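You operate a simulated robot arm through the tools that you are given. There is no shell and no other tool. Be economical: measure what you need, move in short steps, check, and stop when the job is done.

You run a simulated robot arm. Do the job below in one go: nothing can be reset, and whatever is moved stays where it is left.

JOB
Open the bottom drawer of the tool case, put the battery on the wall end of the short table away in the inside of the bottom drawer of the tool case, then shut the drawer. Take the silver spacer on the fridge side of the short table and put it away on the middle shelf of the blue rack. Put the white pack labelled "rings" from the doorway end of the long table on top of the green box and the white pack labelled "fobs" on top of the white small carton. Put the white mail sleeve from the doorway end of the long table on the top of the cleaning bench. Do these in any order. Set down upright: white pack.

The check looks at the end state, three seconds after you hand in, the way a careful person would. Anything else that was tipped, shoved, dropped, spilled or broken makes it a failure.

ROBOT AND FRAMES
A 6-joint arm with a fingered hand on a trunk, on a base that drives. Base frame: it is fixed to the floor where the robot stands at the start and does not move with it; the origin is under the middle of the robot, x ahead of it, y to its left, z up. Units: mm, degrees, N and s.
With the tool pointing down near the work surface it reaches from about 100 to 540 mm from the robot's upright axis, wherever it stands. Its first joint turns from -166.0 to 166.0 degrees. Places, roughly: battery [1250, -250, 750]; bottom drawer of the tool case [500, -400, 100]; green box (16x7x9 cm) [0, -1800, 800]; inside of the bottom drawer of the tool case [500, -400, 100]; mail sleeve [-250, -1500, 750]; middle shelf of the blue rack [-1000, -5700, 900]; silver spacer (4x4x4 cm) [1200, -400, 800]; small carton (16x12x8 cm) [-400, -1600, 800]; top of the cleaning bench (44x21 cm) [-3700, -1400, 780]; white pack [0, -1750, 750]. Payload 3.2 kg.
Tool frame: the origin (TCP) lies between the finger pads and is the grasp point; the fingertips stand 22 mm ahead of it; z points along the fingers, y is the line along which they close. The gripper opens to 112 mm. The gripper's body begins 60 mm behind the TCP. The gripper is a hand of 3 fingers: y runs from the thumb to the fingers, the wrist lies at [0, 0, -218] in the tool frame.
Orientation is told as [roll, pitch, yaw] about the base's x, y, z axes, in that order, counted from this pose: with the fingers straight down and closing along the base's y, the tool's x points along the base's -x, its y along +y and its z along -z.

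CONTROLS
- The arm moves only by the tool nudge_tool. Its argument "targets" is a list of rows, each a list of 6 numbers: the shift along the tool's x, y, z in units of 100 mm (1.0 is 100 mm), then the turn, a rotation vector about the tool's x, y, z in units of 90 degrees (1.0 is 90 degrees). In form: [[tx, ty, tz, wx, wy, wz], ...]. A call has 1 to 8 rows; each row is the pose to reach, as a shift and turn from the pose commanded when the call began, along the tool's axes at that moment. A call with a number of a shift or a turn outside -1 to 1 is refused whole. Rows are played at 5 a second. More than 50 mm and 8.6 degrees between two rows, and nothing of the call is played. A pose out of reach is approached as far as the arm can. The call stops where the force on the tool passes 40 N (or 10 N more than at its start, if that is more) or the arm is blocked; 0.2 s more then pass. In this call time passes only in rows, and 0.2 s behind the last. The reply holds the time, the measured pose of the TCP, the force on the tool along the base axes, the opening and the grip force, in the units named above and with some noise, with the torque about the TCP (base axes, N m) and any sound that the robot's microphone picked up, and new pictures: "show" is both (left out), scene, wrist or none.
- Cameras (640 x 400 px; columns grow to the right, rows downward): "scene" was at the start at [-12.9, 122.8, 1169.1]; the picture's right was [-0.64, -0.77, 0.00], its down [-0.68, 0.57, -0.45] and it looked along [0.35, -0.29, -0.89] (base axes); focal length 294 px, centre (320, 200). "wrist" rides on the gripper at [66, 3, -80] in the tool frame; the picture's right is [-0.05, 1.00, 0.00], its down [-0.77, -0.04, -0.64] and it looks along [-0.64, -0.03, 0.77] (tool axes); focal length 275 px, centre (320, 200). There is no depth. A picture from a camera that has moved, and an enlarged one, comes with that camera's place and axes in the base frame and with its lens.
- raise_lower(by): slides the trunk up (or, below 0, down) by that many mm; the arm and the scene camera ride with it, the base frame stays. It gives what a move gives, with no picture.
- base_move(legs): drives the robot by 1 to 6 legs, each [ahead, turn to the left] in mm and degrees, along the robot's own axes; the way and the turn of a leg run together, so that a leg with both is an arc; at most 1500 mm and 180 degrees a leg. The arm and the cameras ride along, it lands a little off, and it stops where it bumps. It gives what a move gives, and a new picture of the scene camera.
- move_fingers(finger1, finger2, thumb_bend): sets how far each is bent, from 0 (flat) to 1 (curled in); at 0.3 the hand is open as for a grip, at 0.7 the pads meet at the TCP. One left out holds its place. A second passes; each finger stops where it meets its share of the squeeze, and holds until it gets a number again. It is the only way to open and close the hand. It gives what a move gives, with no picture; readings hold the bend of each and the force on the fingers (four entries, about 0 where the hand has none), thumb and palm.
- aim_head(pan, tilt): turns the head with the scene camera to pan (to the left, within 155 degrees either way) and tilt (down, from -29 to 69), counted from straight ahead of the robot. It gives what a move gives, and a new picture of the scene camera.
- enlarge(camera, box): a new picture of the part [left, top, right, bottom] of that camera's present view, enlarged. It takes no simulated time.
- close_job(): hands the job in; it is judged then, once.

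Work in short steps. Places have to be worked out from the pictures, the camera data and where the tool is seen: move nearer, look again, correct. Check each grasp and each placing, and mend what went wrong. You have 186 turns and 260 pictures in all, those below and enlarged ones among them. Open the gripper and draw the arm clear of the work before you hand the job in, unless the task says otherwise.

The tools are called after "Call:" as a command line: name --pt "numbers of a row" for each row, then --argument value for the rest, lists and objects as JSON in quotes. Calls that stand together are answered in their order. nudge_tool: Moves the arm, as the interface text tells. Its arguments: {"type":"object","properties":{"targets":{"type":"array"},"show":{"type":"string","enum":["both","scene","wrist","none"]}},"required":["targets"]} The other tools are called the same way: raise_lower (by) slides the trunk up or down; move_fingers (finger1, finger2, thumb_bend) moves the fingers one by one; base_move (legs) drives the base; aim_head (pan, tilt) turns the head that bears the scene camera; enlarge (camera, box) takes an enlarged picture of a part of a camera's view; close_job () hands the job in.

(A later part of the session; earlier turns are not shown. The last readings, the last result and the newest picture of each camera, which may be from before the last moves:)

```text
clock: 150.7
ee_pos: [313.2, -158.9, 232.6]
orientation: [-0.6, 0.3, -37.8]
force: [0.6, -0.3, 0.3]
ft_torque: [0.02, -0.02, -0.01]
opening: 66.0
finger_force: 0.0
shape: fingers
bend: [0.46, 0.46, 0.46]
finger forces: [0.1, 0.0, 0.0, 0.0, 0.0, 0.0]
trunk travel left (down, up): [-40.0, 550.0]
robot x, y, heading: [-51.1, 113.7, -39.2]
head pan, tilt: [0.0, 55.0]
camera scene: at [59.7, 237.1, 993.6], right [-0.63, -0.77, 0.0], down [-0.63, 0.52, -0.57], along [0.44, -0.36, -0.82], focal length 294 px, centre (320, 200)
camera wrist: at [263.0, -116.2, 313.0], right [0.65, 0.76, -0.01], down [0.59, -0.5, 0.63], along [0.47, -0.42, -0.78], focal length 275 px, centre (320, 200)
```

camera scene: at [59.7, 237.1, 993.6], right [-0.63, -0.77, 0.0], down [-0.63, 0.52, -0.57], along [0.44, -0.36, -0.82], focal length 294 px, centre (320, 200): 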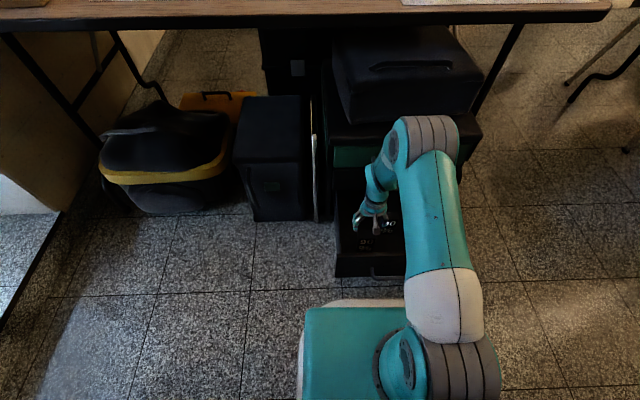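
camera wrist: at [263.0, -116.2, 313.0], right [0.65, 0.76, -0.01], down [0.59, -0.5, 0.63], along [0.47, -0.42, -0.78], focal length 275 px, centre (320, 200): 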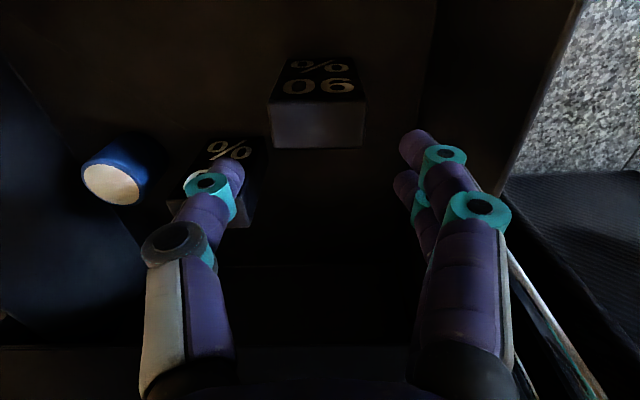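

Battery stands in the drawer. I rise out, back off and prepare to push the drawer shut with the tilted, closed hand against the handle bar.

Call:
nudge_tool --pt "0 0 -0.4 0 0 0" --pt "0 0 -0.8 0 0 0" --pt "0 0 -1.0 0 0 0" --show "none"

Call:
base_move --legs '[[-230, 0]]'

Call:
move_fingers --finger1 0.72 --finger2 0.72 --thumb_bend 0.72

Call:
nudge_tool --pt "0 -0.15 0.1 0 -0.08 0" --pt "0 -0.3 0.2 0 -0.16 0" --pt "0 -0.45 0.4 0 -0.24 0" --pt "0 -0.6 0.6 0 -0.32 0" --pt "0 -0.75 0.8 0 -0.4 0" --pt "0 -0.8 1.0 0 -0.4 0" --show "none"

```text
clock: 151.5
ee_pos: [311.6, -159.3, 330.6]
orientation: [-0.5, 0.3, -37.8]
force: [0.7, 0.9, 0.3]
ft_torque: [-0.02, -0.04, 0.02]
opening: 65.9
finger_force: 0.1
shape: fingers
bend: [0.46, 0.46, 0.46]
finger forces: [0.1, 0.1, 0.0, 0.1, 0.1, 0.1]
trunk travel left (down, up): [-40.0, 550.0]
robot x, y, heading: [-54.6, 115.7, -39.5]
head pan, tilt: [0.0, 55.0]
```

```text
clock: 153.2
ee_pos: [135.5, -14.9, 330.2]
orientation: [-0.6, 0.3, -37.9]
force: [0.4, 0.3, 0.0]
ft_torque: [0.01, 0.0, 0.01]
opening: 65.9
finger_force: 0.1
shape: fingers
bend: [0.46, 0.46, 0.46]
finger forces: [0.1, 0.1, 0.0, 0.1, 0.0, 0.0]
trunk travel left (down, up): [-40.0, 550.0]
robot x, y, heading: [-233.5, 264.7, -39.5]
head pan, tilt: [0.0, 55.0]
camera scene: at [-116.7, 382.1, 993.7], right [-0.64, -0.77, 0.0], down [-0.63, 0.52, -0.57], along [0.44, -0.36, -0.82], focal length 294 px, centre (320, 200)
```

scene: 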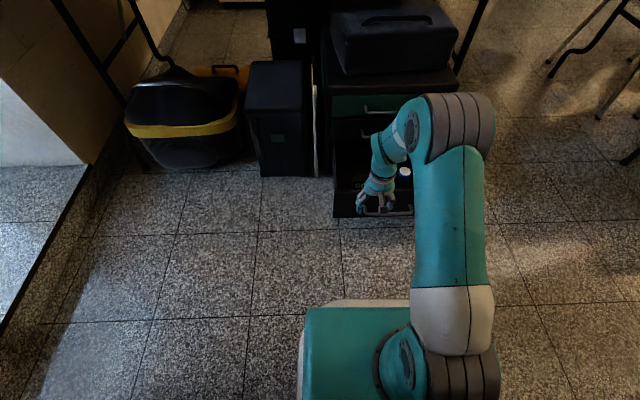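

```text
clock: 154.2
ee_pos: [135.8, -15.4, 330.5]
orientation: [-0.5, 0.3, -38.0]
force: [-0.1, 0.2, -0.1]
ft_torque: [-0.01, 0.03, 0.01]
opening: 0.1
finger_force: 0.0
shape: fingers
bend: [0.72, 0.72, 0.72]
finger forces: [0.0, 0.1, 0.0, 0.1, 0.1, 0.0]
trunk travel left (down, up): [-40.0, 550.0]
robot x, y, heading: [-230.9, 262.4, -39.5]
head pan, tilt: [0.0, 55.0]
```

```text
clock: 155.6
ee_pos: [84.4, -79.4, 230.1]
orientation: [-0.9, -35.8, -37.6]
force: [0.7, -1.3, 0.9]
ft_torque: [0.01, -0.03, -0.01]
opening: 0.0
finger_force: 0.1
shape: fingers
bend: [0.72, 0.72, 0.72]
finger forces: [0.0, 0.1, 0.1, 0.0, 0.0, 0.0]
trunk travel left (down, up): [-40.0, 550.0]
robot x, y, heading: [-230.7, 265.5, -39.5]
head pan, tilt: [0.0, 55.0]
```

Call:
nudge_tool --pt "0.26 0 0.36 0 0 0" --pt "0.53 0 0.73 0 0 0" --show "both"

```text
clock: 156.2
ee_pos: [85.4, -77.8, 139.5]
orientation: [-0.9, -35.9, -37.5]
force: [0.9, -0.1, 0.0]
ft_torque: [-0.02, -0.01, 0.02]
opening: 0.1
finger_force: 0.0
shape: fingers
bend: [0.72, 0.72, 0.72]
finger forces: [0.0, 0.0, 0.1, 0.1, 0.0, 0.0]
trunk travel left (down, up): [-40.0, 550.0]
robot x, y, heading: [-226.8, 262.3, -39.3]
head pan, tilt: [0.0, 55.0]
camera scene: at [-116.8, 382.2, 993.8], right [-0.64, -0.77, 0.0], down [-0.63, 0.52, -0.57], along [0.44, -0.36, -0.82], focal length 294 px, centre (320, 200)
camera wrist: at [8.2, -13.3, 165.6], right [0.64, 0.76, 0.02], down [0.18, -0.18, 0.97], along [0.74, -0.62, -0.25], focal length 275 px, centre (320, 200)
```

scene: 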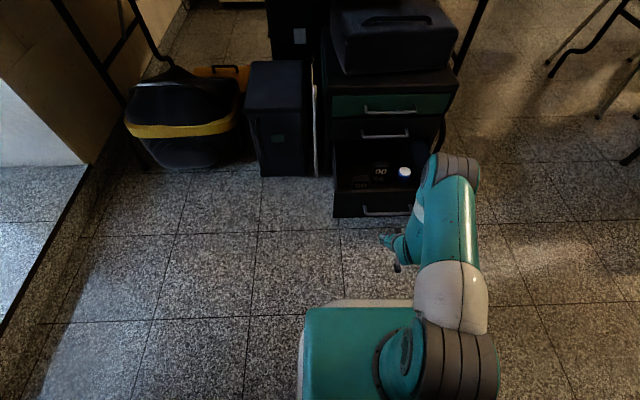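
wrist: 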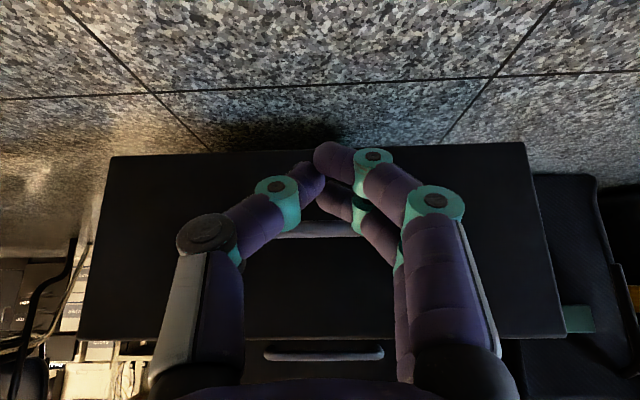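

Aligned with the panel centre. I raise a touch and drive forward to push.

Call:
nudge_tool --pt "-0.09 0 -0.12 0 0 0" --show "none"

Call:
base_move --legs '[[260, 0]]'

Call:
nudge_tool --pt "0 0 0 0 0 0" --show "wrist"

```text
clock: 156.6
ee_pos: [86.9, -78.2, 155.2]
orientation: [-0.9, -35.7, -37.5]
force: [-0.1, 0.2, 0.3]
ft_torque: [0.01, 0.02, 0.01]
opening: 0.0
finger_force: 0.1
shape: fingers
bend: [0.72, 0.72, 0.72]
finger forces: [0.0, 0.1, 0.1, 0.1, 0.1, 0.1]
trunk travel left (down, up): [-40.0, 550.0]
robot x, y, heading: [-229.9, 265.3, -39.6]
head pan, tilt: [0.0, 55.0]
```

```text
clock: 158.5
ee_pos: [284.2, -243.2, 154.9]
orientation: [-0.9, -35.7, -37.7]
force: [0.0, 0.0, -1.0]
ft_torque: [-0.03, -0.01, -0.03]
opening: 0.0
finger_force: 0.0
shape: fingers
bend: [0.72, 0.72, 0.72]
finger forces: [0.0, 0.0, 0.0, 0.0, 0.1, 0.0]
trunk travel left (down, up): [-40.0, 550.0]
robot x, y, heading: [-34.6, 98.6, -39.7]
head pan, tilt: [0.0, 55.0]
camera scene: at [82.3, 217.7, 993.7], right [-0.64, -0.77, 0.0], down [-0.63, 0.52, -0.57], along [0.44, -0.37, -0.82], focal length 294 px, centre (320, 200)
```

scene: 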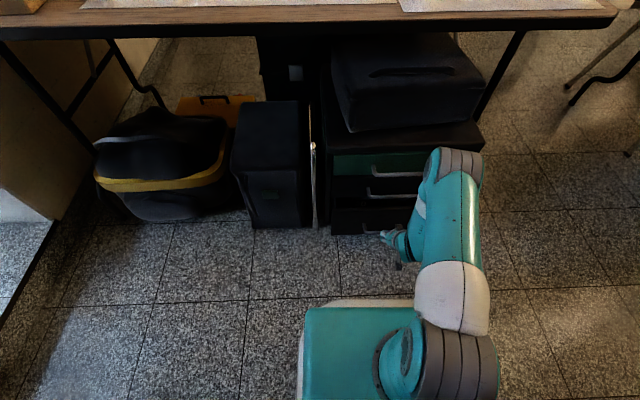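

```text
clock: 158.9
ee_pos: [283.1, -243.2, 153.8]
orientation: [-0.8, -35.6, -37.7]
force: [-0.4, -0.3, 0.8]
ft_torque: [-0.02, -0.05, 0.02]
opening: 0.0
finger_force: 0.2
shape: fingers
bend: [0.72, 0.72, 0.72]
finger forces: [0.0, 0.0, 0.0, 0.1, 0.0, 0.1]
trunk travel left (down, up): [-40.0, 550.0]
robot x, y, heading: [-33.7, 100.5, -39.5]
head pan, tilt: [0.0, 55.0]
camera wrist: at [206.6, -178.7, 181.5], right [0.65, 0.76, 0.02], down [0.18, -0.18, 0.97], along [0.74, -0.62, -0.26], focal length 275 px, centre (320, 200)
```

wrist: 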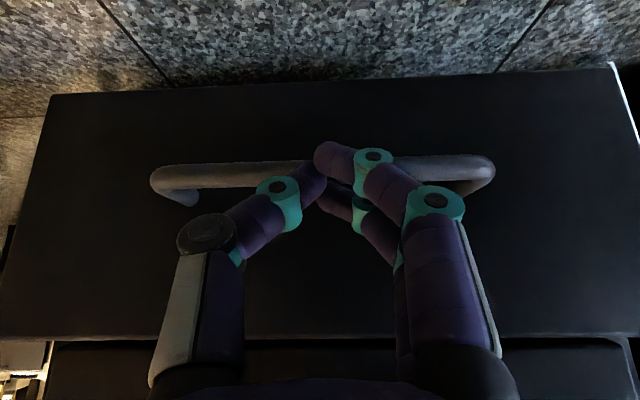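

Almost shut. I push forward gently with the arm until resistance.

Call:
nudge_tool --pt "-0.12 0 0.09 0 0 0" --pt "-0.24 0 0.18 0 0 0" --pt "-0.36 0 0.26 0 0 0" --pt "-0.48 0 0.35 0 0 0" --pt "-0.6 0 0.44 0 0 0" --show "both"

```text
clock: 159.8
ee_pos: [319.1, -273.9, 151.9]
orientation: [-0.5, -34.9, -38.5]
force: [-14.0, 9.0, 22.4]
ft_torque: [-0.1, -0.07, -0.04]
opening: 0.0
finger_force: 16.4
shape: fingers
bend: [0.72, 0.74, 0.74]
finger forces: [0.0, 12.1, 0.0, 0.0, 20.5, 0.0]
trunk travel left (down, up): [-40.0, 550.0]
robot x, y, heading: [-33.7, 100.0, -39.8]
head pan, tilt: [0.0, 55.0]
stopped in row 4: the force on the tool passed its limit at 56 N (the readings are from after the stop); the commanded pose is now the measured one
camera scene: at [81.1, 218.9, 994.1], right [-0.64, -0.77, 0.0], down [-0.63, 0.52, -0.58], along [0.44, -0.37, -0.82], focal length 294 px, centre (320, 200)
camera wrist: at [242.9, -208.6, 179.7], right [0.66, 0.75, 0.02], down [0.19, -0.19, 0.96], along [0.73, -0.63, -0.27], focal length 275 px, centre (320, 200)
```

scene: 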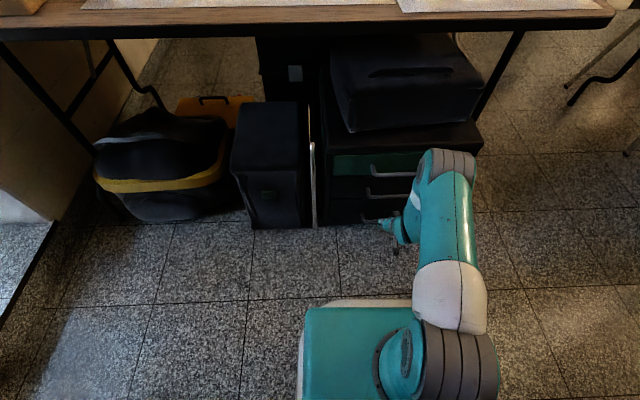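
wrist: 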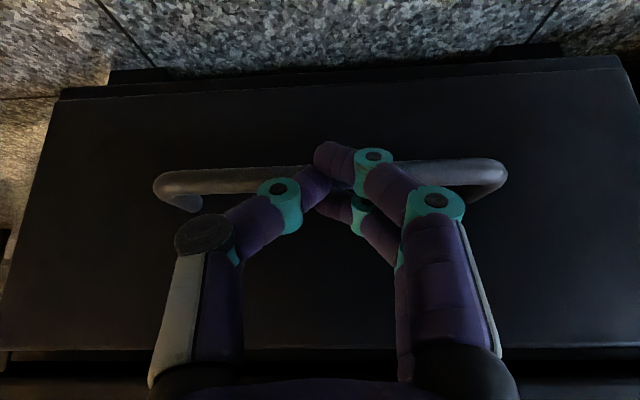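

Hard stop reached — drawer should be shut. I retreat and verify.

Call:
nudge_tool --pt "0.2 0 -0.15 0 0 0" --pt "0.4 0 -0.3 0 0 0" --show "none"

Call:
base_move --legs '[[-300, 0]]'

Call:
nudge_tool --pt "0 0 0 0 0.08 0" --pt "0 0 0 0 0.16 0" --pt "0 0 0 0 0.24 0" --pt "0 0 0 0 0.32 0" --pt "0 0 0 0 0.39 0" --show "none"

Call:
enlarge --camera "scene" --box '[280, 40, 480, 220]'

```text
clock: 160.4
ee_pos: [280.7, -241.4, 152.6]
orientation: [-0.6, -34.8, -38.2]
force: [0.8, -0.7, -0.1]
ft_torque: [0.02, 0.04, -0.01]
opening: 0.0
finger_force: 0.1
shape: fingers
bend: [0.72, 0.72, 0.72]
finger forces: [0.1, 0.0, 0.0, 0.0, 0.1, 0.1]
trunk travel left (down, up): [-40.0, 550.0]
robot x, y, heading: [-30.1, 99.6, -39.8]
head pan, tilt: [0.0, 55.0]
```

```text
clock: 162.5
ee_pos: [43.2, -46.8, 151.9]
orientation: [-0.5, -34.9, -38.4]
force: [0.8, -0.7, -0.8]
ft_torque: [-0.03, 0.01, -0.01]
opening: 0.1
finger_force: 0.1
shape: fingers
bend: [0.72, 0.72, 0.72]
finger forces: [0.0, 0.1, 0.0, 0.0, 0.0, 0.1]
trunk travel left (down, up): [-40.0, 550.0]
robot x, y, heading: [-265.4, 294.8, -40.0]
head pan, tilt: [0.0, 55.0]
camera scene: at [-152.0, 412.8, 993.7], right [-0.64, -0.77, 0.0], down [-0.63, 0.53, -0.57], along [0.44, -0.37, -0.82], focal length 294 px, centre (320, 200)
```

scene: 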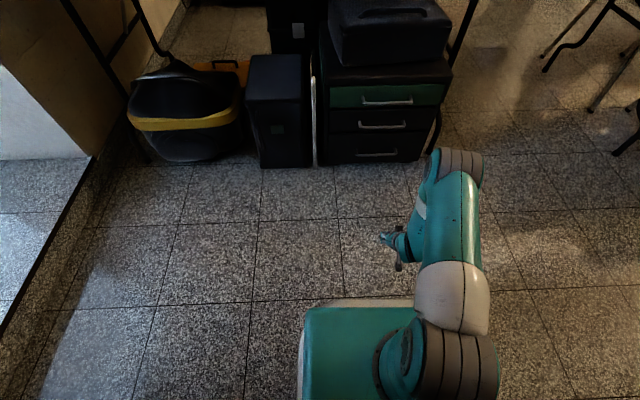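

```text
clock: 163.7
ee_pos: [43.3, -46.4, 152.5]
orientation: [-0.4, 0.3, -38.8]
force: [0.4, 1.2, 0.0]
ft_torque: [0.0, 0.01, 0.0]
opening: 0.1
finger_force: 0.0
shape: fingers
bend: [0.72, 0.72, 0.72]
finger forces: [0.1, 0.1, 0.0, 0.1, 0.0, 0.0]
out of reach, approached as far as the arm can: row 4
trunk travel left (down, up): [-40.0, 550.0]
robot x, y, heading: [-263.0, 299.6, -40.0]
head pan, tilt: [0.0, 55.0]
```

```text
2.22 times, centred on (380, 130) of scene
camera zoom: at [-152.0, 412.8, 993.7], right [-0.64, -0.77, 0.0], down [-0.63, 0.53, -0.57], along [0.44, -0.37, -0.82], focal length 653 px, centre (187, 356)
```

zoom: 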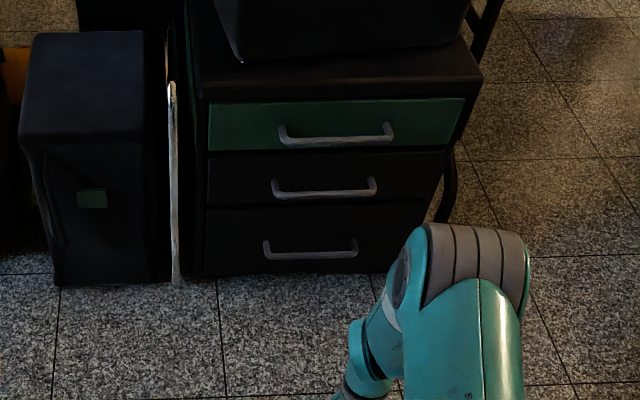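

Drawer is shut with the battery inside. Now to the long table: I raise everything first and retract the arm.

Call:
raise_lower --by 400

Call:
raise_lower --by 150

Call:
nudge_tool --pt "0.1 0 -0.4 0 0 0" --pt "0.3 0 -0.8 0 0 0" --pt "0.5 0 -1.0 0 0 0" --show "none"

Call:
nudge_tool --pt "0.2 0 -0.4 0 0 0" --pt "0.4 0 -0.8 0 0 0" --pt "0.5 0 -1.0 0 0 0" --show "none"

Call:
nudge_tool --pt "0 0 -0.4 0 0 0" --pt "0 0 -0.8 0 0 0" --pt "0 0 -1.0 0 0 0" --show "none"

Call:
base_move --legs '[[0, -87.7], [785, 0], [0, 90]]'

```text
clock: 167.5
ee_pos: [44.1, -47.2, 552.9]
orientation: [-0.6, 0.4, -38.9]
force: [0.5, -0.2, 0.0]
ft_torque: [-0.04, 0.01, 0.02]
opening: 0.1
finger_force: 0.1
shape: fingers
bend: [0.72, 0.72, 0.72]
finger forces: [0.0, 0.0, 0.0, 0.0, 0.1, 0.0]
trunk travel left (down, up): [-440.0, 150.0]
robot x, y, heading: [-267.6, 296.9, -40.2]
head pan, tilt: [0.0, 55.0]
```

```text
clock: 169.3
ee_pos: [44.7, -46.9, 703.6]
orientation: [-0.5, 0.3, -38.8]
force: [-0.3, 0.4, -0.8]
ft_torque: [0.0, 0.03, 0.03]
opening: 0.0
finger_force: 0.2
shape: fingers
bend: [0.72, 0.72, 0.72]
finger forces: [0.1, 0.0, 0.0, 0.0, 0.0, 0.0]
trunk travel left (down, up): [-590.0, 0.0]
robot x, y, heading: [-266.2, 292.7, -39.8]
head pan, tilt: [0.0, 55.0]
```

```text
clock: 170.1
ee_pos: [7.6, -13.4, 804.8]
orientation: [-0.5, 0.2, -38.9]
force: [0.4, 0.5, 0.0]
ft_torque: [0.03, -0.03, -0.03]
opening: 0.0
finger_force: 0.1
shape: fingers
bend: [0.72, 0.72, 0.72]
finger forces: [0.0, 0.1, 0.1, 0.0, 0.0, 0.0]
trunk travel left (down, up): [-590.0, 0.0]
robot x, y, heading: [-264.2, 296.2, -39.9]
head pan, tilt: [0.0, 55.0]
```

```text
clock: 170.9
ee_pos: [-32.0, 17.6, 905.9]
orientation: [-0.4, 0.3, -38.8]
force: [-0.1, -0.4, 0.2]
ft_torque: [-0.04, -0.02, 0.01]
opening: 0.0
finger_force: 0.0
shape: fingers
bend: [0.72, 0.72, 0.72]
finger forces: [0.1, 0.1, 0.0, 0.1, 0.1, 0.1]
trunk travel left (down, up): [-590.0, 0.0]
robot x, y, heading: [-267.1, 293.5, -39.6]
head pan, tilt: [0.0, 55.0]
```

```text
clock: 171.7
ee_pos: [-32.1, 15.2, 1006.4]
orientation: [-0.5, 0.2, -38.9]
force: [-0.3, 0.5, 0.5]
ft_torque: [-0.02, 0.0, -0.01]
opening: 0.0
finger_force: 0.0
shape: fingers
bend: [0.72, 0.72, 0.72]
finger forces: [0.1, 0.1, 0.0, 0.1, 0.0, 0.1]
trunk travel left (down, up): [-590.0, 0.0]
robot x, y, heading: [-269.8, 295.3, -39.9]
head pan, tilt: [0.0, 55.0]
```

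```text
clock: 183.5
ee_pos: [-466.6, -591.6, 1005.8]
orientation: [-0.5, 0.3, -32.9]
force: [1.0, 0.2, -0.3]
ft_torque: [0.0, 0.0, -0.02]
opening: 0.2
finger_force: 0.0
shape: fingers
bend: [0.72, 0.72, 0.72]
finger forces: [0.0, 0.0, 0.1, 0.1, 0.0, 0.1]
trunk travel left (down, up): [-590.0, 0.0]
robot x, y, heading: [-731.9, -335.1, -34.0]
head pan, tilt: [0.0, 55.0]
camera scene: at [-628.4, -208.4, 1543.7], right [-0.56, -0.83, 0.0], down [-0.68, 0.46, -0.57], along [0.48, -0.32, -0.82], focal length 294 px, centre (320, 200)
```

scene: 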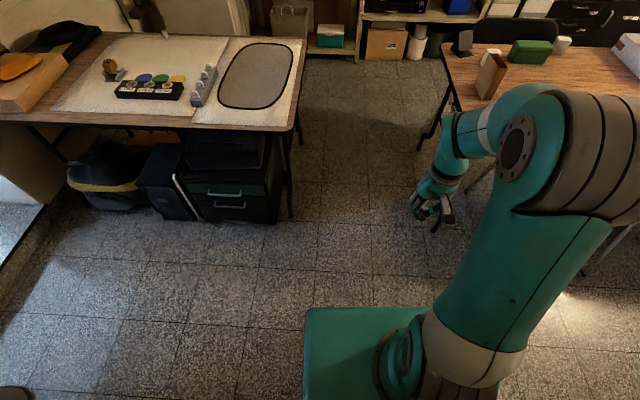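

Call:
base_move --legs '[[0, -3.7], [1150, 0], [0, -90]]'

Call:
aim_head --pan 15 --tilt 45

Call:
aim_head --pan -20 --tilt 45

```text
clock: 193.5
ee_pos: [-101.5, -1292.2, 1004.5]
orientation: [-0.5, 0.2, -126.0]
force: [-0.5, -0.5, -0.5]
ft_torque: [0.01, 0.0, 0.0]
opening: 0.1
finger_force: 0.0
shape: fingers
bend: [0.72, 0.72, 0.72]
finger forces: [0.0, 0.0, 0.1, 0.0, 0.0, 0.0]
trunk travel left (down, up): [-590.0, 0.0]
robot x, y, heading: [167.8, -1042.9, -127.1]
head pan, tilt: [0.0, 55.0]
camera scene: at [290.0, -1156.0, 1543.7], right [-0.8, 0.6, 0.0], down [0.49, 0.65, -0.57], along [-0.35, -0.46, -0.82], focal length 294 px, centre (320, 200)
```

scene: 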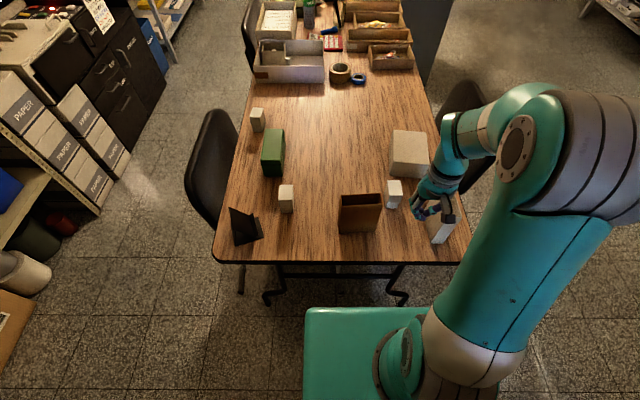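

```text
clock: 194.3
ee_pos: [-101.7, -1293.4, 1005.4]
orientation: [-0.5, 0.2, -126.0]
force: [-0.4, 0.1, -0.4]
ft_torque: [0.0, 0.01, 0.01]
opening: 0.0
finger_force: 0.0
shape: fingers
bend: [0.72, 0.72, 0.72]
finger forces: [0.0, 0.0, 0.0, 0.1, 0.0, 0.0]
trunk travel left (down, up): [-590.0, 0.0]
robot x, y, heading: [167.8, -1040.1, -127.0]
head pan, tilt: [15.0, 45.0]
camera scene: at [302.9, -1173.8, 1557.1], right [-0.93, 0.38, 0.0], down [0.27, 0.66, -0.71], along [-0.27, -0.66, -0.71], focal length 294 px, centre (320, 200)
```

scene: 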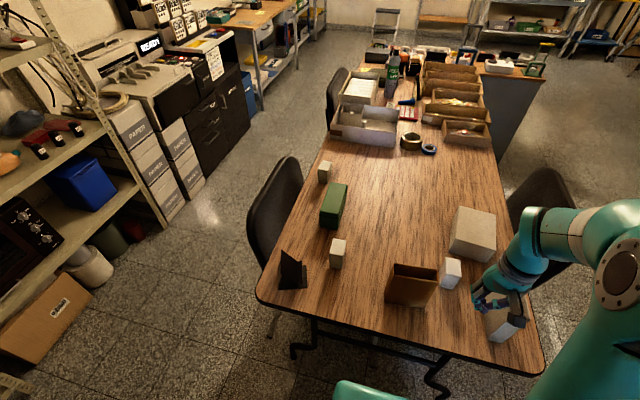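

```text
clock: 195.3
ee_pos: [-102.5, -1292.2, 1005.2]
orientation: [-0.5, 0.3, -126.0]
force: [0.9, -0.2, 0.4]
ft_torque: [0.01, -0.02, -0.01]
opening: 0.0
finger_force: 0.1
shape: fingers
bend: [0.72, 0.72, 0.72]
finger forces: [0.0, 0.0, 0.0, 0.0, 0.1, 0.0]
trunk travel left (down, up): [-590.0, 0.0]
robot x, y, heading: [165.3, -1043.4, -126.9]
head pan, tilt: [-20.0, 45.0]
camera scene: at [265.3, -1142.8, 1557.1], right [-0.54, 0.84, 0.0], down [0.59, 0.39, -0.71], along [-0.59, -0.39, -0.71], focal length 294 px, centre (320, 200)
```

scene: 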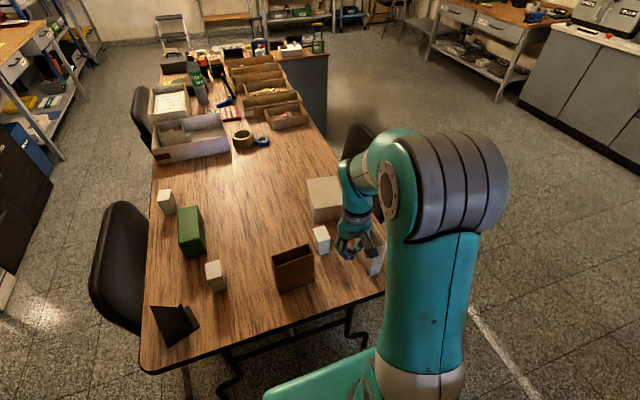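

I zoom in to read labels.

Call:
enlarge --camera "scene" --box '[140, 170, 260, 300]'

Call:
enlarge --camera "scene" --box '[260, 160, 400, 300]'

```text
3.08 times, centred on (200, 235) of scene
camera zoom: at [265.3, -1142.8, 1557.1], right [-0.54, 0.84, 0.0], down [0.59, 0.39, -0.71], along [-0.59, -0.39, -0.71], focal length 904 px, centre (689, 92)
```

zoom: 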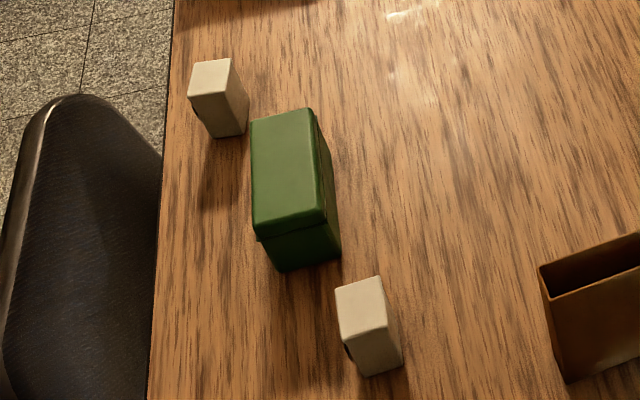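

```text
2.86 times, centred on (330, 230) of scene
camera zoom: at [265.3, -1142.8, 1557.1], right [-0.54, 0.84, 0.0], down [0.59, 0.39, -0.71], along [-0.59, -0.39, -0.71], focal length 840 px, centre (291, 114)
```

zoom: 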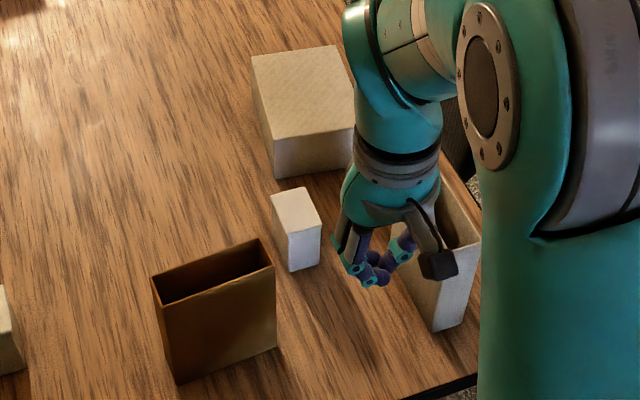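

Labels face the far (+D) side. I drive on a bit to read the labels from there.

Call:
base_move --legs '[[0, 89.3], [750, 0]]'

Call:
aim_head --pan -110 --tilt 38

Call:
enlarge --camera "scene" --box '[160, 100, 480, 300]'

```text
clock: 203.0
ee_pos: [975.0, -1776.8, 1004.7]
orientation: [-0.5, 0.3, -37.8]
force: [0.2, -0.4, 0.8]
ft_torque: [-0.01, 0.0, -0.01]
opening: 0.0
finger_force: 0.1
shape: fingers
bend: [0.72, 0.72, 0.72]
finger forces: [0.0, 0.0, 0.0, 0.1, 0.0, 0.0]
trunk travel left (down, up): [-590.0, 0.0]
robot x, y, heading: [735.5, -1501.5, -38.8]
head pan, tilt: [-20.0, 45.0]
camera scene: at [834.1, -1405.8, 1557.1], right [-0.86, -0.52, 0.0], down [-0.37, 0.61, -0.71], along [0.37, -0.61, -0.71], focal length 294 px, centre (320, 200)
```

scene: 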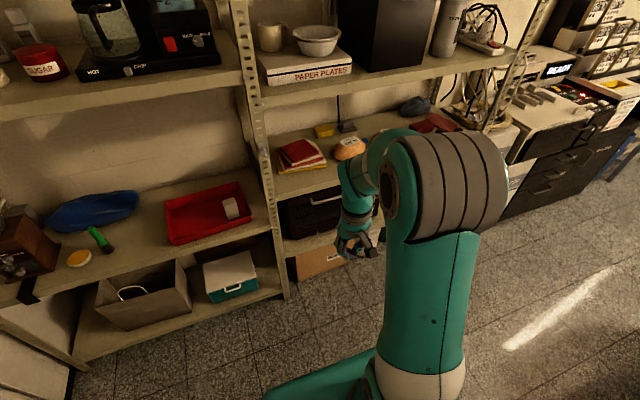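

```text
clock: 204.7
ee_pos: [976.1, -1776.9, 1004.5]
orientation: [-0.6, 0.3, -37.8]
force: [-0.3, 0.3, 1.0]
ft_torque: [0.01, 0.0, -0.02]
opening: 0.0
finger_force: 0.1
shape: fingers
bend: [0.72, 0.72, 0.72]
finger forces: [0.1, 0.0, 0.0, 0.1, 0.0, 0.0]
trunk travel left (down, up): [-590.0, 0.0]
robot x, y, heading: [734.5, -1499.1, -39.0]
head pan, tilt: [-110.0, 38.0]
camera scene: at [717.9, -1380.6, 1567.3], right [-0.52, 0.86, 0.0], down [0.53, 0.32, -0.79], along [-0.67, -0.41, -0.62], focal length 294 px, centre (320, 200)
```

scene: 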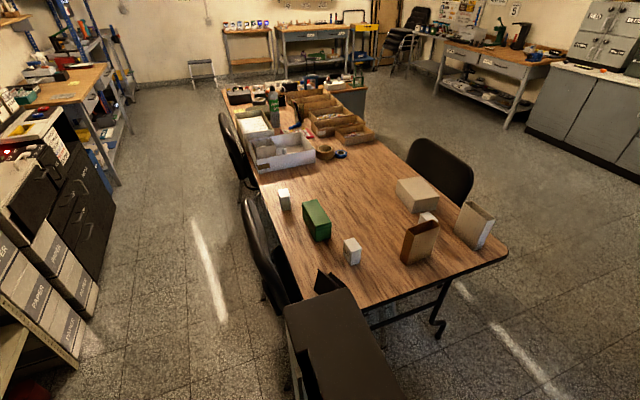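

```text
2.00 times, centred on (320, 200) of scene
camera zoom: at [717.9, -1380.6, 1567.3], right [-0.52, 0.86, 0.0], down [0.53, 0.32, -0.79], along [-0.67, -0.41, -0.62], focal length 588 px, centre (320, 200)
```

zoom: 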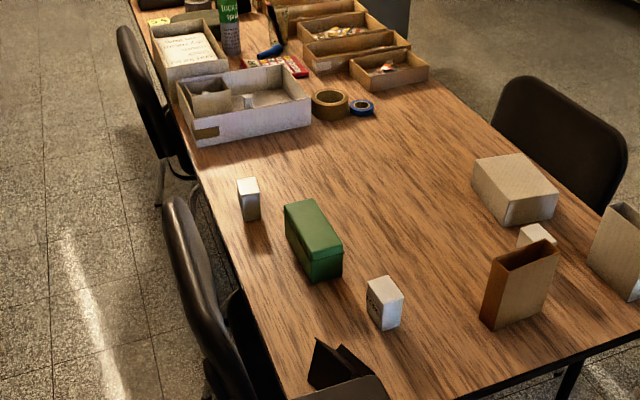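

Call:
enlarge --camera "scene" --box '[265, 180, 305, 220]'

Call:
enlarge --camera "scene" --box '[335, 225, 375, 270]'

```text
10.00 times, centred on (285, 200) of scene
camera zoom: at [717.9, -1380.6, 1567.3], right [-0.52, 0.86, 0.0], down [0.53, 0.32, -0.79], along [-0.67, -0.41, -0.62], focal length 2938 px, centre (670, 200)
```

zoom: 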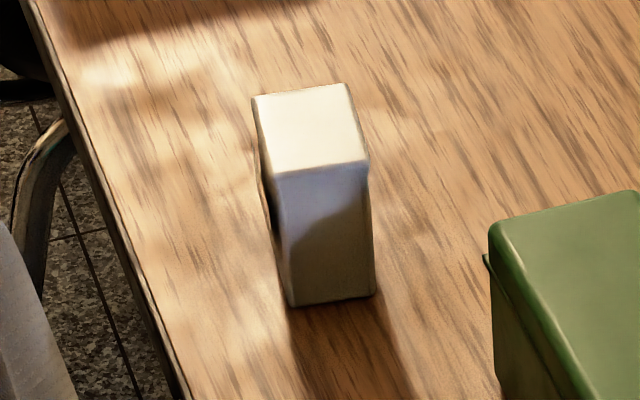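

```text
8.89 times, centred on (355, 248) of scene
camera zoom: at [717.9, -1380.6, 1567.3], right [-0.52, 0.86, 0.0], down [0.53, 0.32, -0.79], along [-0.67, -0.41, -0.62], focal length 2612 px, centre (9, -222)
```

zoom: 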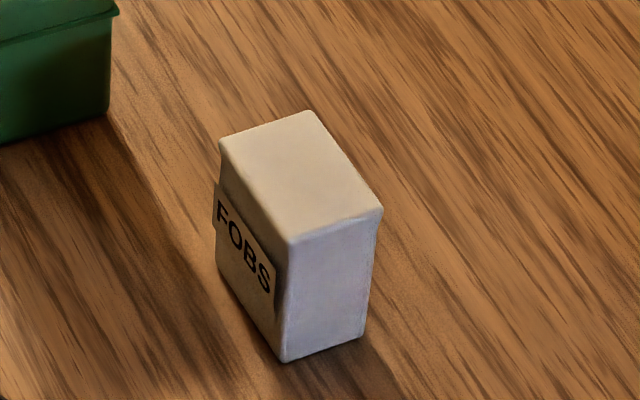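

Third pack's label faces further around. I move forward and look again, both at it and behind the brown sleeve.

Call:
base_move --legs '[[330, 0], [0, -80], [450, 0]]'

Call:
aim_head --pan -70 --tilt 35

Call:
enlarge --camera "scene" --box '[160, 100, 480, 300]'

```text
clock: 212.6
ee_pos: [548.4, -2373.5, 1006.0]
orientation: [-0.5, 0.3, -118.3]
force: [0.1, -0.2, -0.3]
ft_torque: [-0.01, 0.0, -0.01]
opening: 0.0
finger_force: 0.0
shape: fingers
bend: [0.72, 0.72, 0.72]
finger forces: [0.1, 0.0, 0.0, 0.0, 0.0, 0.0]
trunk travel left (down, up): [-590.0, 0.0]
robot x, y, heading: [781.1, -2094.3, -119.2]
head pan, tilt: [-110.0, 38.0]
camera scene: at [896.7, -2056.5, 1567.4], right [0.76, 0.65, 0.0], down [0.4, -0.47, -0.79], along [-0.51, 0.6, -0.62], focal length 294 px, centre (320, 200)
```

scene: 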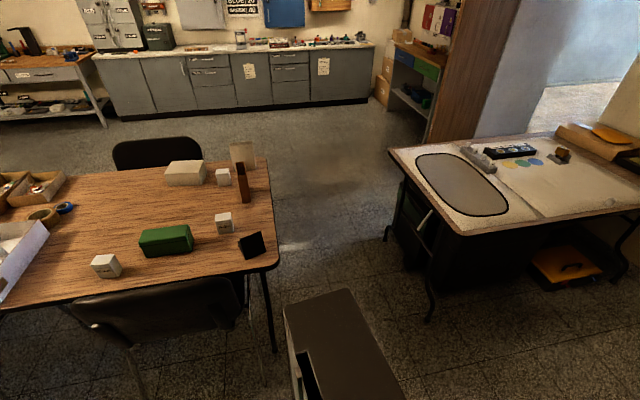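

```text
clock: 213.7
ee_pos: [547.7, -2373.6, 1004.0]
orientation: [-0.6, 0.2, -118.2]
force: [0.6, -0.3, -0.7]
ft_torque: [-0.04, -0.04, 0.01]
opening: 0.0
finger_force: 0.0
shape: fingers
bend: [0.72, 0.72, 0.72]
finger forces: [0.1, 0.0, 0.0, 0.0, 0.1, 0.0]
trunk travel left (down, up): [-590.0, 0.0]
robot x, y, heading: [782.9, -2088.3, -119.3]
head pan, tilt: [-70.0, 35.0]
camera scene: at [866.5, -2107.0, 1571.9], right [0.16, 0.99, 0.0], down [0.57, -0.09, -0.82], along [-0.81, 0.13, -0.57], focal length 294 px, centre (320, 200)
```

scene: 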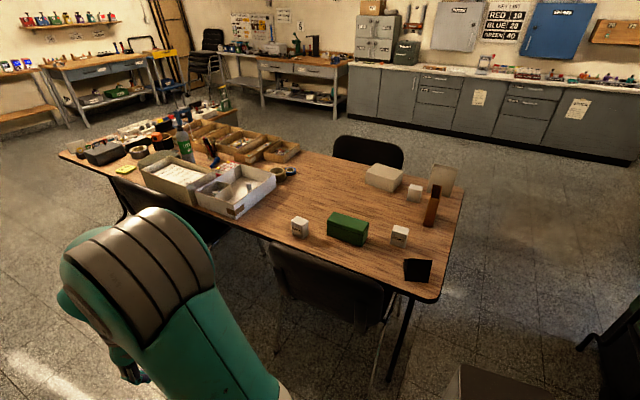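

```text
2.00 times, centred on (320, 200) of scene
camera zoom: at [866.5, -2107.0, 1571.9], right [0.16, 0.99, 0.0], down [0.57, -0.09, -0.82], along [-0.81, 0.13, -0.57], focal length 588 px, centre (320, 200)
```

zoom: 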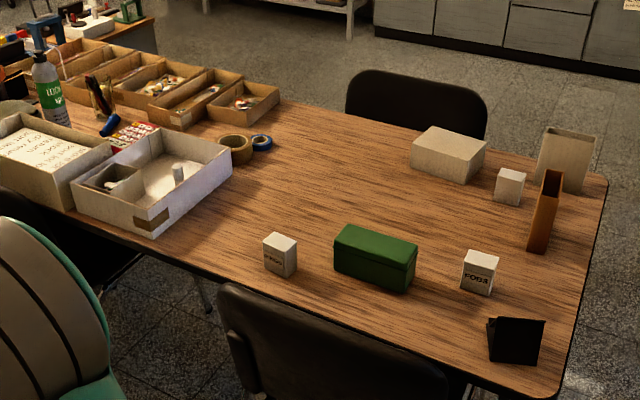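

Call:
enlarge --camera "scene" --box '[280, 205, 320, 245]'

Call:
enlarge --camera "scene" --box '[395, 165, 455, 215]'

```text
10.00 times, centred on (300, 225) of scene
camera zoom: at [866.5, -2107.0, 1571.9], right [0.16, 0.99, 0.0], down [0.57, -0.09, -0.82], along [-0.81, 0.13, -0.57], focal length 2938 px, centre (520, -50)
```

zoom: 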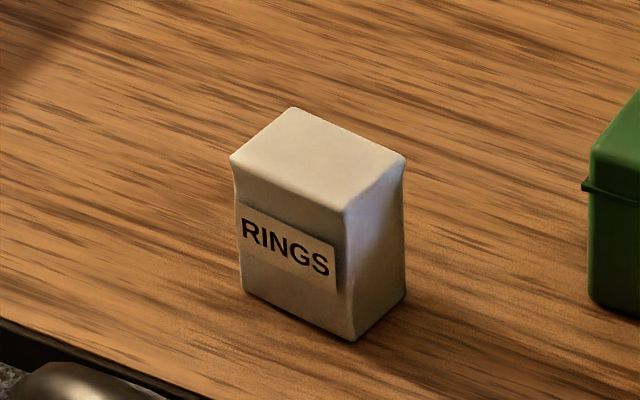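

```text
8.00 times, centred on (425, 190) of scene
camera zoom: at [866.5, -2107.0, 1571.9], right [0.16, 0.99, 0.0], down [0.57, -0.09, -0.82], along [-0.81, 0.13, -0.57], focal length 2351 px, centre (-520, 280)
```

zoom: 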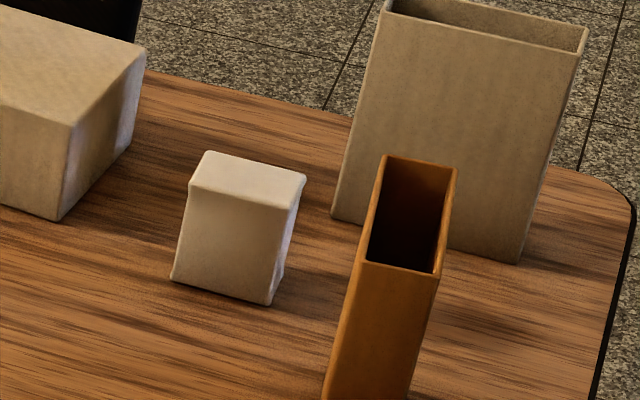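

Found RINGS: it is the pack left of the green box, at ≈(-70,-2041). It must be reached over the back chair. I position the robot behind the chair facing the table.

Call:
base_move --legs '[[0, -8.4], [385, 0], [0, -88]]'

Call:
aim_head --pan 0 --tilt 50

```text
clock: 220.5
ee_pos: [287.5, -2134.0, 1004.7]
orientation: [-0.5, 0.2, 144.9]
force: [-0.7, 0.2, -0.6]
ft_torque: [-0.03, 0.0, 0.03]
opening: 0.0
finger_force: 0.0
shape: fingers
bend: [0.72, 0.72, 0.72]
finger forces: [0.0, 0.1, 0.1, 0.0, 0.0, 0.1]
trunk travel left (down, up): [-590.0, 0.0]
robot x, y, heading: [541.4, -2401.9, 144.0]
head pan, tilt: [-70.0, 35.0]
camera scene: at [515.9, -2485.4, 1571.9], right [0.96, -0.28, 0.0], down [-0.16, -0.55, -0.82], along [0.23, 0.79, -0.57], focal length 294 px, centre (320, 200)
```

scene: 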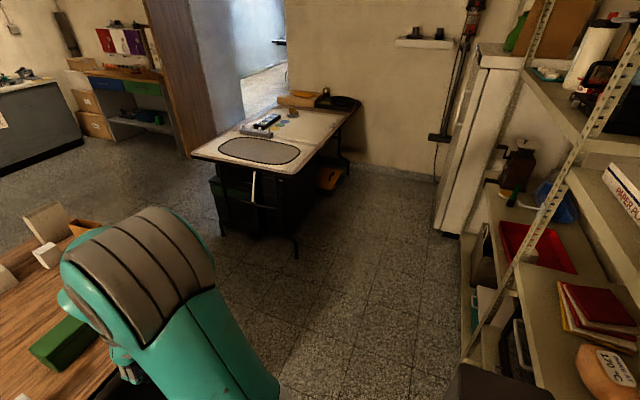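

```text
clock: 221.9
ee_pos: [287.6, -2133.4, 1005.0]
orientation: [-0.5, 0.1, 144.9]
force: [0.2, 0.0, 0.6]
ft_torque: [0.0, 0.02, 0.02]
opening: 0.2
finger_force: 0.0
shape: fingers
bend: [0.72, 0.72, 0.72]
finger forces: [0.1, 0.0, 0.0, 0.1, 0.0, 0.1]
trunk travel left (down, up): [-590.0, 0.0]
robot x, y, heading: [543.6, -2396.0, 144.1]
head pan, tilt: [0.0, 50.0]
camera scene: at [429.2, -2524.6, 1550.2], right [0.59, 0.81, 0.0], down [0.62, -0.45, -0.64], along [-0.52, 0.38, -0.77], focal length 294 px, centre (320, 200)
```

scene: 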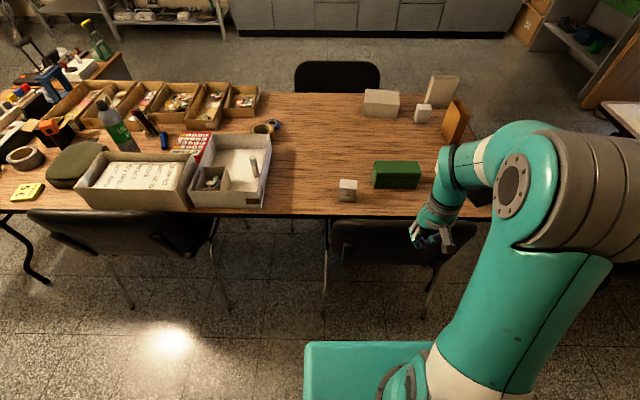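

Chair feet end at D≈1372, so I can advance to D≈1670. I advance and view.

Call:
base_move --legs '[[0, -1.7], [215, 0]]'

Call:
move_fingers --finger1 0.3 --finger2 0.3 --thumb_bend 0.3

Call:
nudge_tool --pt "0 0 0 0 -0.08 0" --pt "-0.2 0.2 0.1 0 -0.16 0" --pt "-0.4 0.4 0.2 0 -0.24 0" --pt "-0.6 0.6 0.3 0 -0.3 0" --show "both"

```text
clock: 223.9
ee_pos: [125.3, -1991.8, 1004.4]
orientation: [-0.5, 0.3, 143.3]
force: [-0.2, -0.3, -0.2]
ft_torque: [0.0, -0.05, 0.01]
opening: 0.0
finger_force: 0.1
shape: fingers
bend: [0.72, 0.72, 0.72]
finger forces: [0.0, 0.0, 0.0, 0.0, 0.0, 0.1]
trunk travel left (down, up): [-590.0, 0.0]
robot x, y, heading: [370.6, -2265.0, 142.4]
head pan, tilt: [0.0, 50.0]
camera scene: at [253.3, -2387.6, 1550.2], right [0.61, 0.79, 0.0], down [0.61, -0.47, -0.64], along [-0.51, 0.39, -0.77], focal length 294 px, centre (320, 200)
```

scene: 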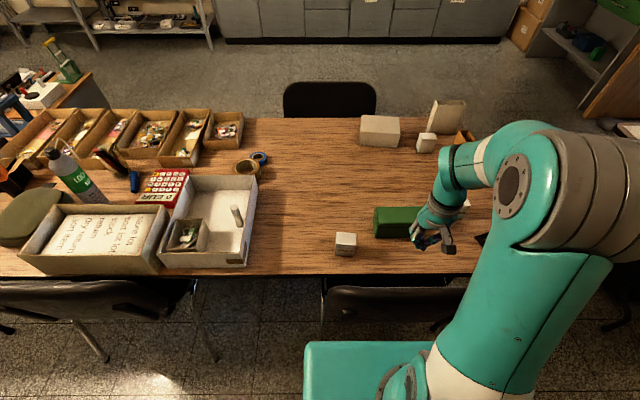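

```text
clock: 224.9
ee_pos: [125.6, -1993.1, 1004.6]
orientation: [-0.5, 0.3, 143.3]
force: [0.1, 0.0, -0.3]
ft_torque: [-0.01, 0.02, 0.02]
opening: 111.2
finger_force: 0.0
shape: fingers
bend: [0.3, 0.3, 0.3]
finger forces: [0.1, 0.1, 0.0, 0.1, 0.0, 0.0]
trunk travel left (down, up): [-590.0, 0.0]
robot x, y, heading: [370.2, -2265.5, 142.4]
head pan, tilt: [0.0, 50.0]
```

```text
clock: 225.9
ee_pos: [41.4, -2003.3, 974.9]
orientation: [-0.5, -26.8, 143.3]
force: [-0.5, -0.7, 1.1]
ft_torque: [-0.02, 0.03, 0.01]
opening: 111.2
finger_force: 0.0
shape: fingers
bend: [0.3, 0.3, 0.3]
finger forces: [0.0, 0.0, 0.1, 0.1, 0.1, 0.1]
trunk travel left (down, up): [-590.0, 0.0]
robot x, y, heading: [367.9, -2267.5, 142.1]
head pan, tilt: [0.0, 50.0]
camera scene: at [253.7, -2388.3, 1550.2], right [0.61, 0.79, 0.0], down [0.61, -0.47, -0.64], along [-0.51, 0.39, -0.77], focal length 294 px, centre (320, 200)
camera wrist: at [115.8, -2064.4, 1016.9], right [-0.63, -0.77, 0.01], down [-0.3, 0.26, 0.92], along [-0.71, 0.58, -0.4], focal length 275 px, centre (320, 200)
```

scene: 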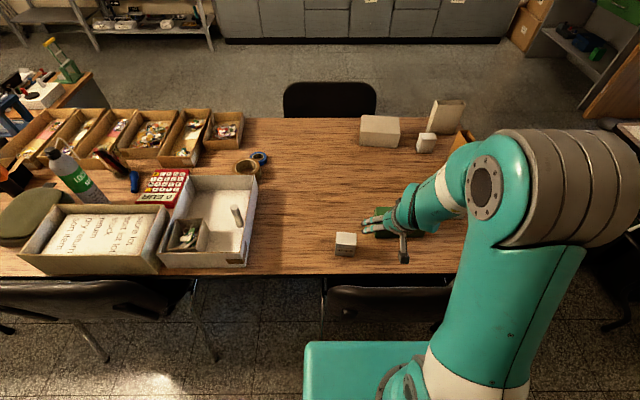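
wrist: 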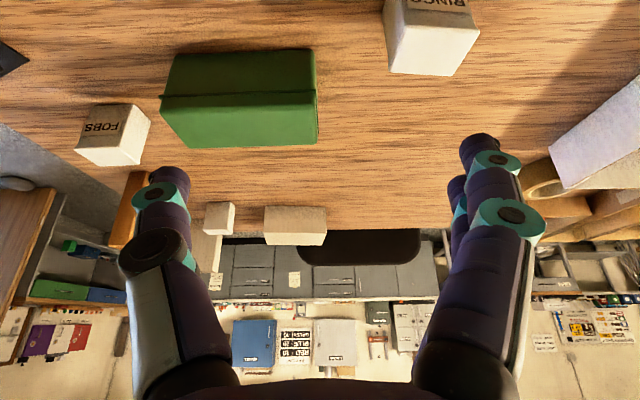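

RINGS top centre ≈ (-66,-2036). I move above it with the tilted hand.

Call:
nudge_tool --pt "-0.08 0.31 0.2 0 0 0.0" --pt "-0.17 0.62 0.5 0 0 0.0" --pt "-0.25 0.93 0.8 0 0 0" --pt "-0.25 0.93 0.97 0 0 0" --show "wrist"

```text
clock: 226.9
ee_pos: [-67.4, -2037.5, 898.0]
orientation: [-0.7, -26.6, 143.7]
force: [0.0, -1.2, 0.2]
ft_torque: [0.04, -0.02, -0.02]
opening: 111.5
finger_force: 0.1
shape: fingers
bend: [0.3, 0.3, 0.3]
finger forces: [0.0, 0.2, 0.0, 0.0, 0.1, 0.0]
out of reach, approached as far as the arm can: row 1
trunk travel left (down, up): [-590.0, 0.0]
robot x, y, heading: [370.4, -2266.9, 142.0]
head pan, tilt: [0.0, 50.0]
camera wrist: at [7.0, -2098.2, 940.2], right [-0.63, -0.78, 0.01], down [-0.31, 0.26, 0.91], along [-0.71, 0.57, -0.4], focal length 275 px, centre (320, 200)
```

wrist: 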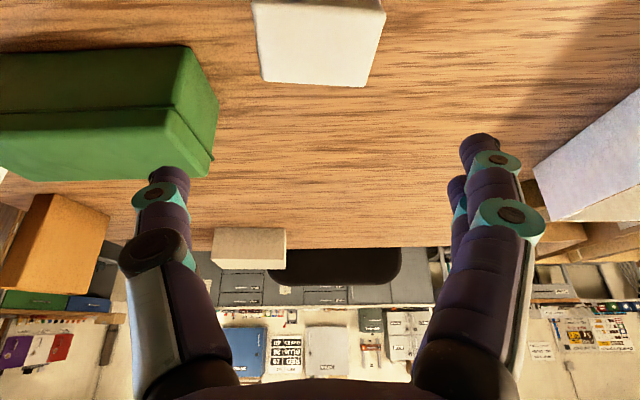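

Aligned. I descend onto the pack and grip.

Call:
nudge_tool --pt "0.16 0 0.32 0 0 0" --pt "0.32 0 0.64 0 0 0" --pt "0.48 0 0.95 0 0 0" --show "wrist"

Call:
move_fingers --finger1 0.65 --finger2 0.65 --thumb_bend 0.65

```text
clock: 227.7
ee_pos: [-67.7, -2038.6, 791.4]
orientation: [-0.6, -26.7, 143.5]
force: [0.6, -0.5, -0.3]
ft_torque: [0.02, 0.0, 0.05]
opening: 111.2
finger_force: 0.0
shape: fingers
bend: [0.3, 0.3, 0.3]
finger forces: [0.1, 0.0, 0.0, 0.1, 0.0, 0.0]
trunk travel left (down, up): [-590.0, 0.0]
robot x, y, heading: [371.5, -2263.8, 141.9]
head pan, tilt: [0.0, 50.0]
camera wrist: at [7.8, -2098.8, 833.4], right [-0.63, -0.78, 0.01], down [-0.31, 0.26, 0.91], along [-0.71, 0.57, -0.4], focal length 275 px, centre (320, 200)
```

wrist: 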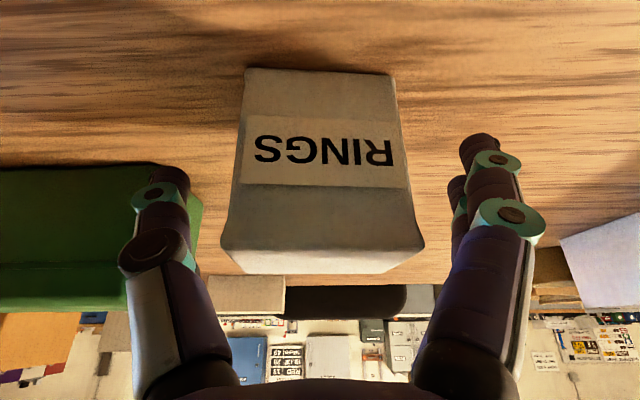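

```text
clock: 228.7
ee_pos: [-66.7, -2037.9, 791.5]
orientation: [-0.6, -26.7, 143.5]
force: [0.6, -0.9, 0.2]
ft_torque: [-0.02, -0.02, 0.02]
opening: 58.1
finger_force: 17.0
shape: fingers
bend: [0.5, 0.52, 0.55]
finger forces: [8.6, 8.0, 0.1, 0.1, 16.7, 0.0]
trunk travel left (down, up): [-590.0, 0.0]
robot x, y, heading: [369.6, -2267.9, 141.9]
head pan, tilt: [0.0, 50.0]
```

Gripped (58 mm). Lift straight up.

Call:
nudge_tool --pt "-0.16 0 -0.33 0 0 0" --pt "-0.33 0 -0.66 0 0 0" --pt "-0.49 0 -0.98 0 0 0" --show "none"

Call:
nudge_tool --pt "-0.15 -0.3 0 0 0 0" --pt "-0.3 -0.6 0 0 0 0" --pt "-0.4 -0.92 0.1 0 0 0" --show "wrist"

```text
clock: 229.5
ee_pos: [-66.3, -2040.4, 903.6]
orientation: [-0.5, -26.9, 143.5]
force: [-1.1, -0.4, -2.0]
ft_torque: [-0.01, 0.02, -0.04]
opening: 57.7
finger_force: 17.2
shape: fingers
bend: [0.5, 0.52, 0.55]
finger forces: [8.5, 8.0, 0.0, 0.0, 16.6, 0.0]
trunk travel left (down, up): [-590.0, 0.0]
robot x, y, heading: [370.0, -2263.2, 142.2]
head pan, tilt: [0.0, 50.0]
```

```text
clock: 230.3
ee_pos: [-45.5, -1941.0, 912.6]
orientation: [-0.6, -26.8, 143.7]
force: [0.6, -0.3, -2.2]
ft_torque: [-0.01, 0.0, 0.01]
opening: 57.9
finger_force: 16.6
shape: fingers
bend: [0.5, 0.52, 0.55]
finger forces: [8.5, 8.1, 0.0, 0.1, 16.6, 0.0]
out of reach, approached as far as the arm can: row 2
trunk travel left (down, up): [-590.0, 0.0]
robot x, y, heading: [370.2, -2264.7, 142.4]
head pan, tilt: [0.0, 50.0]
camera wrist: at [30.3, -2000.7, 954.5], right [-0.63, -0.78, 0.01], down [-0.31, 0.26, 0.92], along [-0.71, 0.57, -0.4], focal length 275 px, centre (320, 200)
```

wrist: 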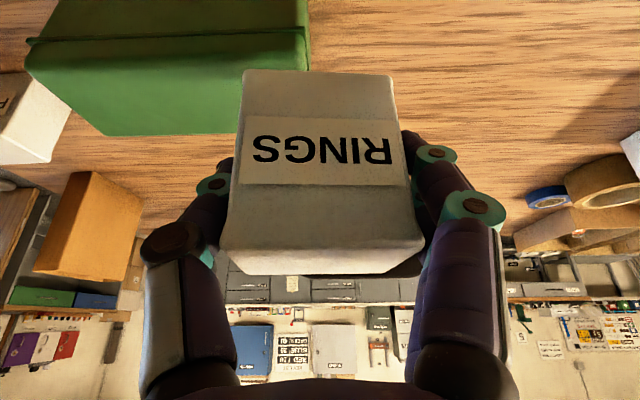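

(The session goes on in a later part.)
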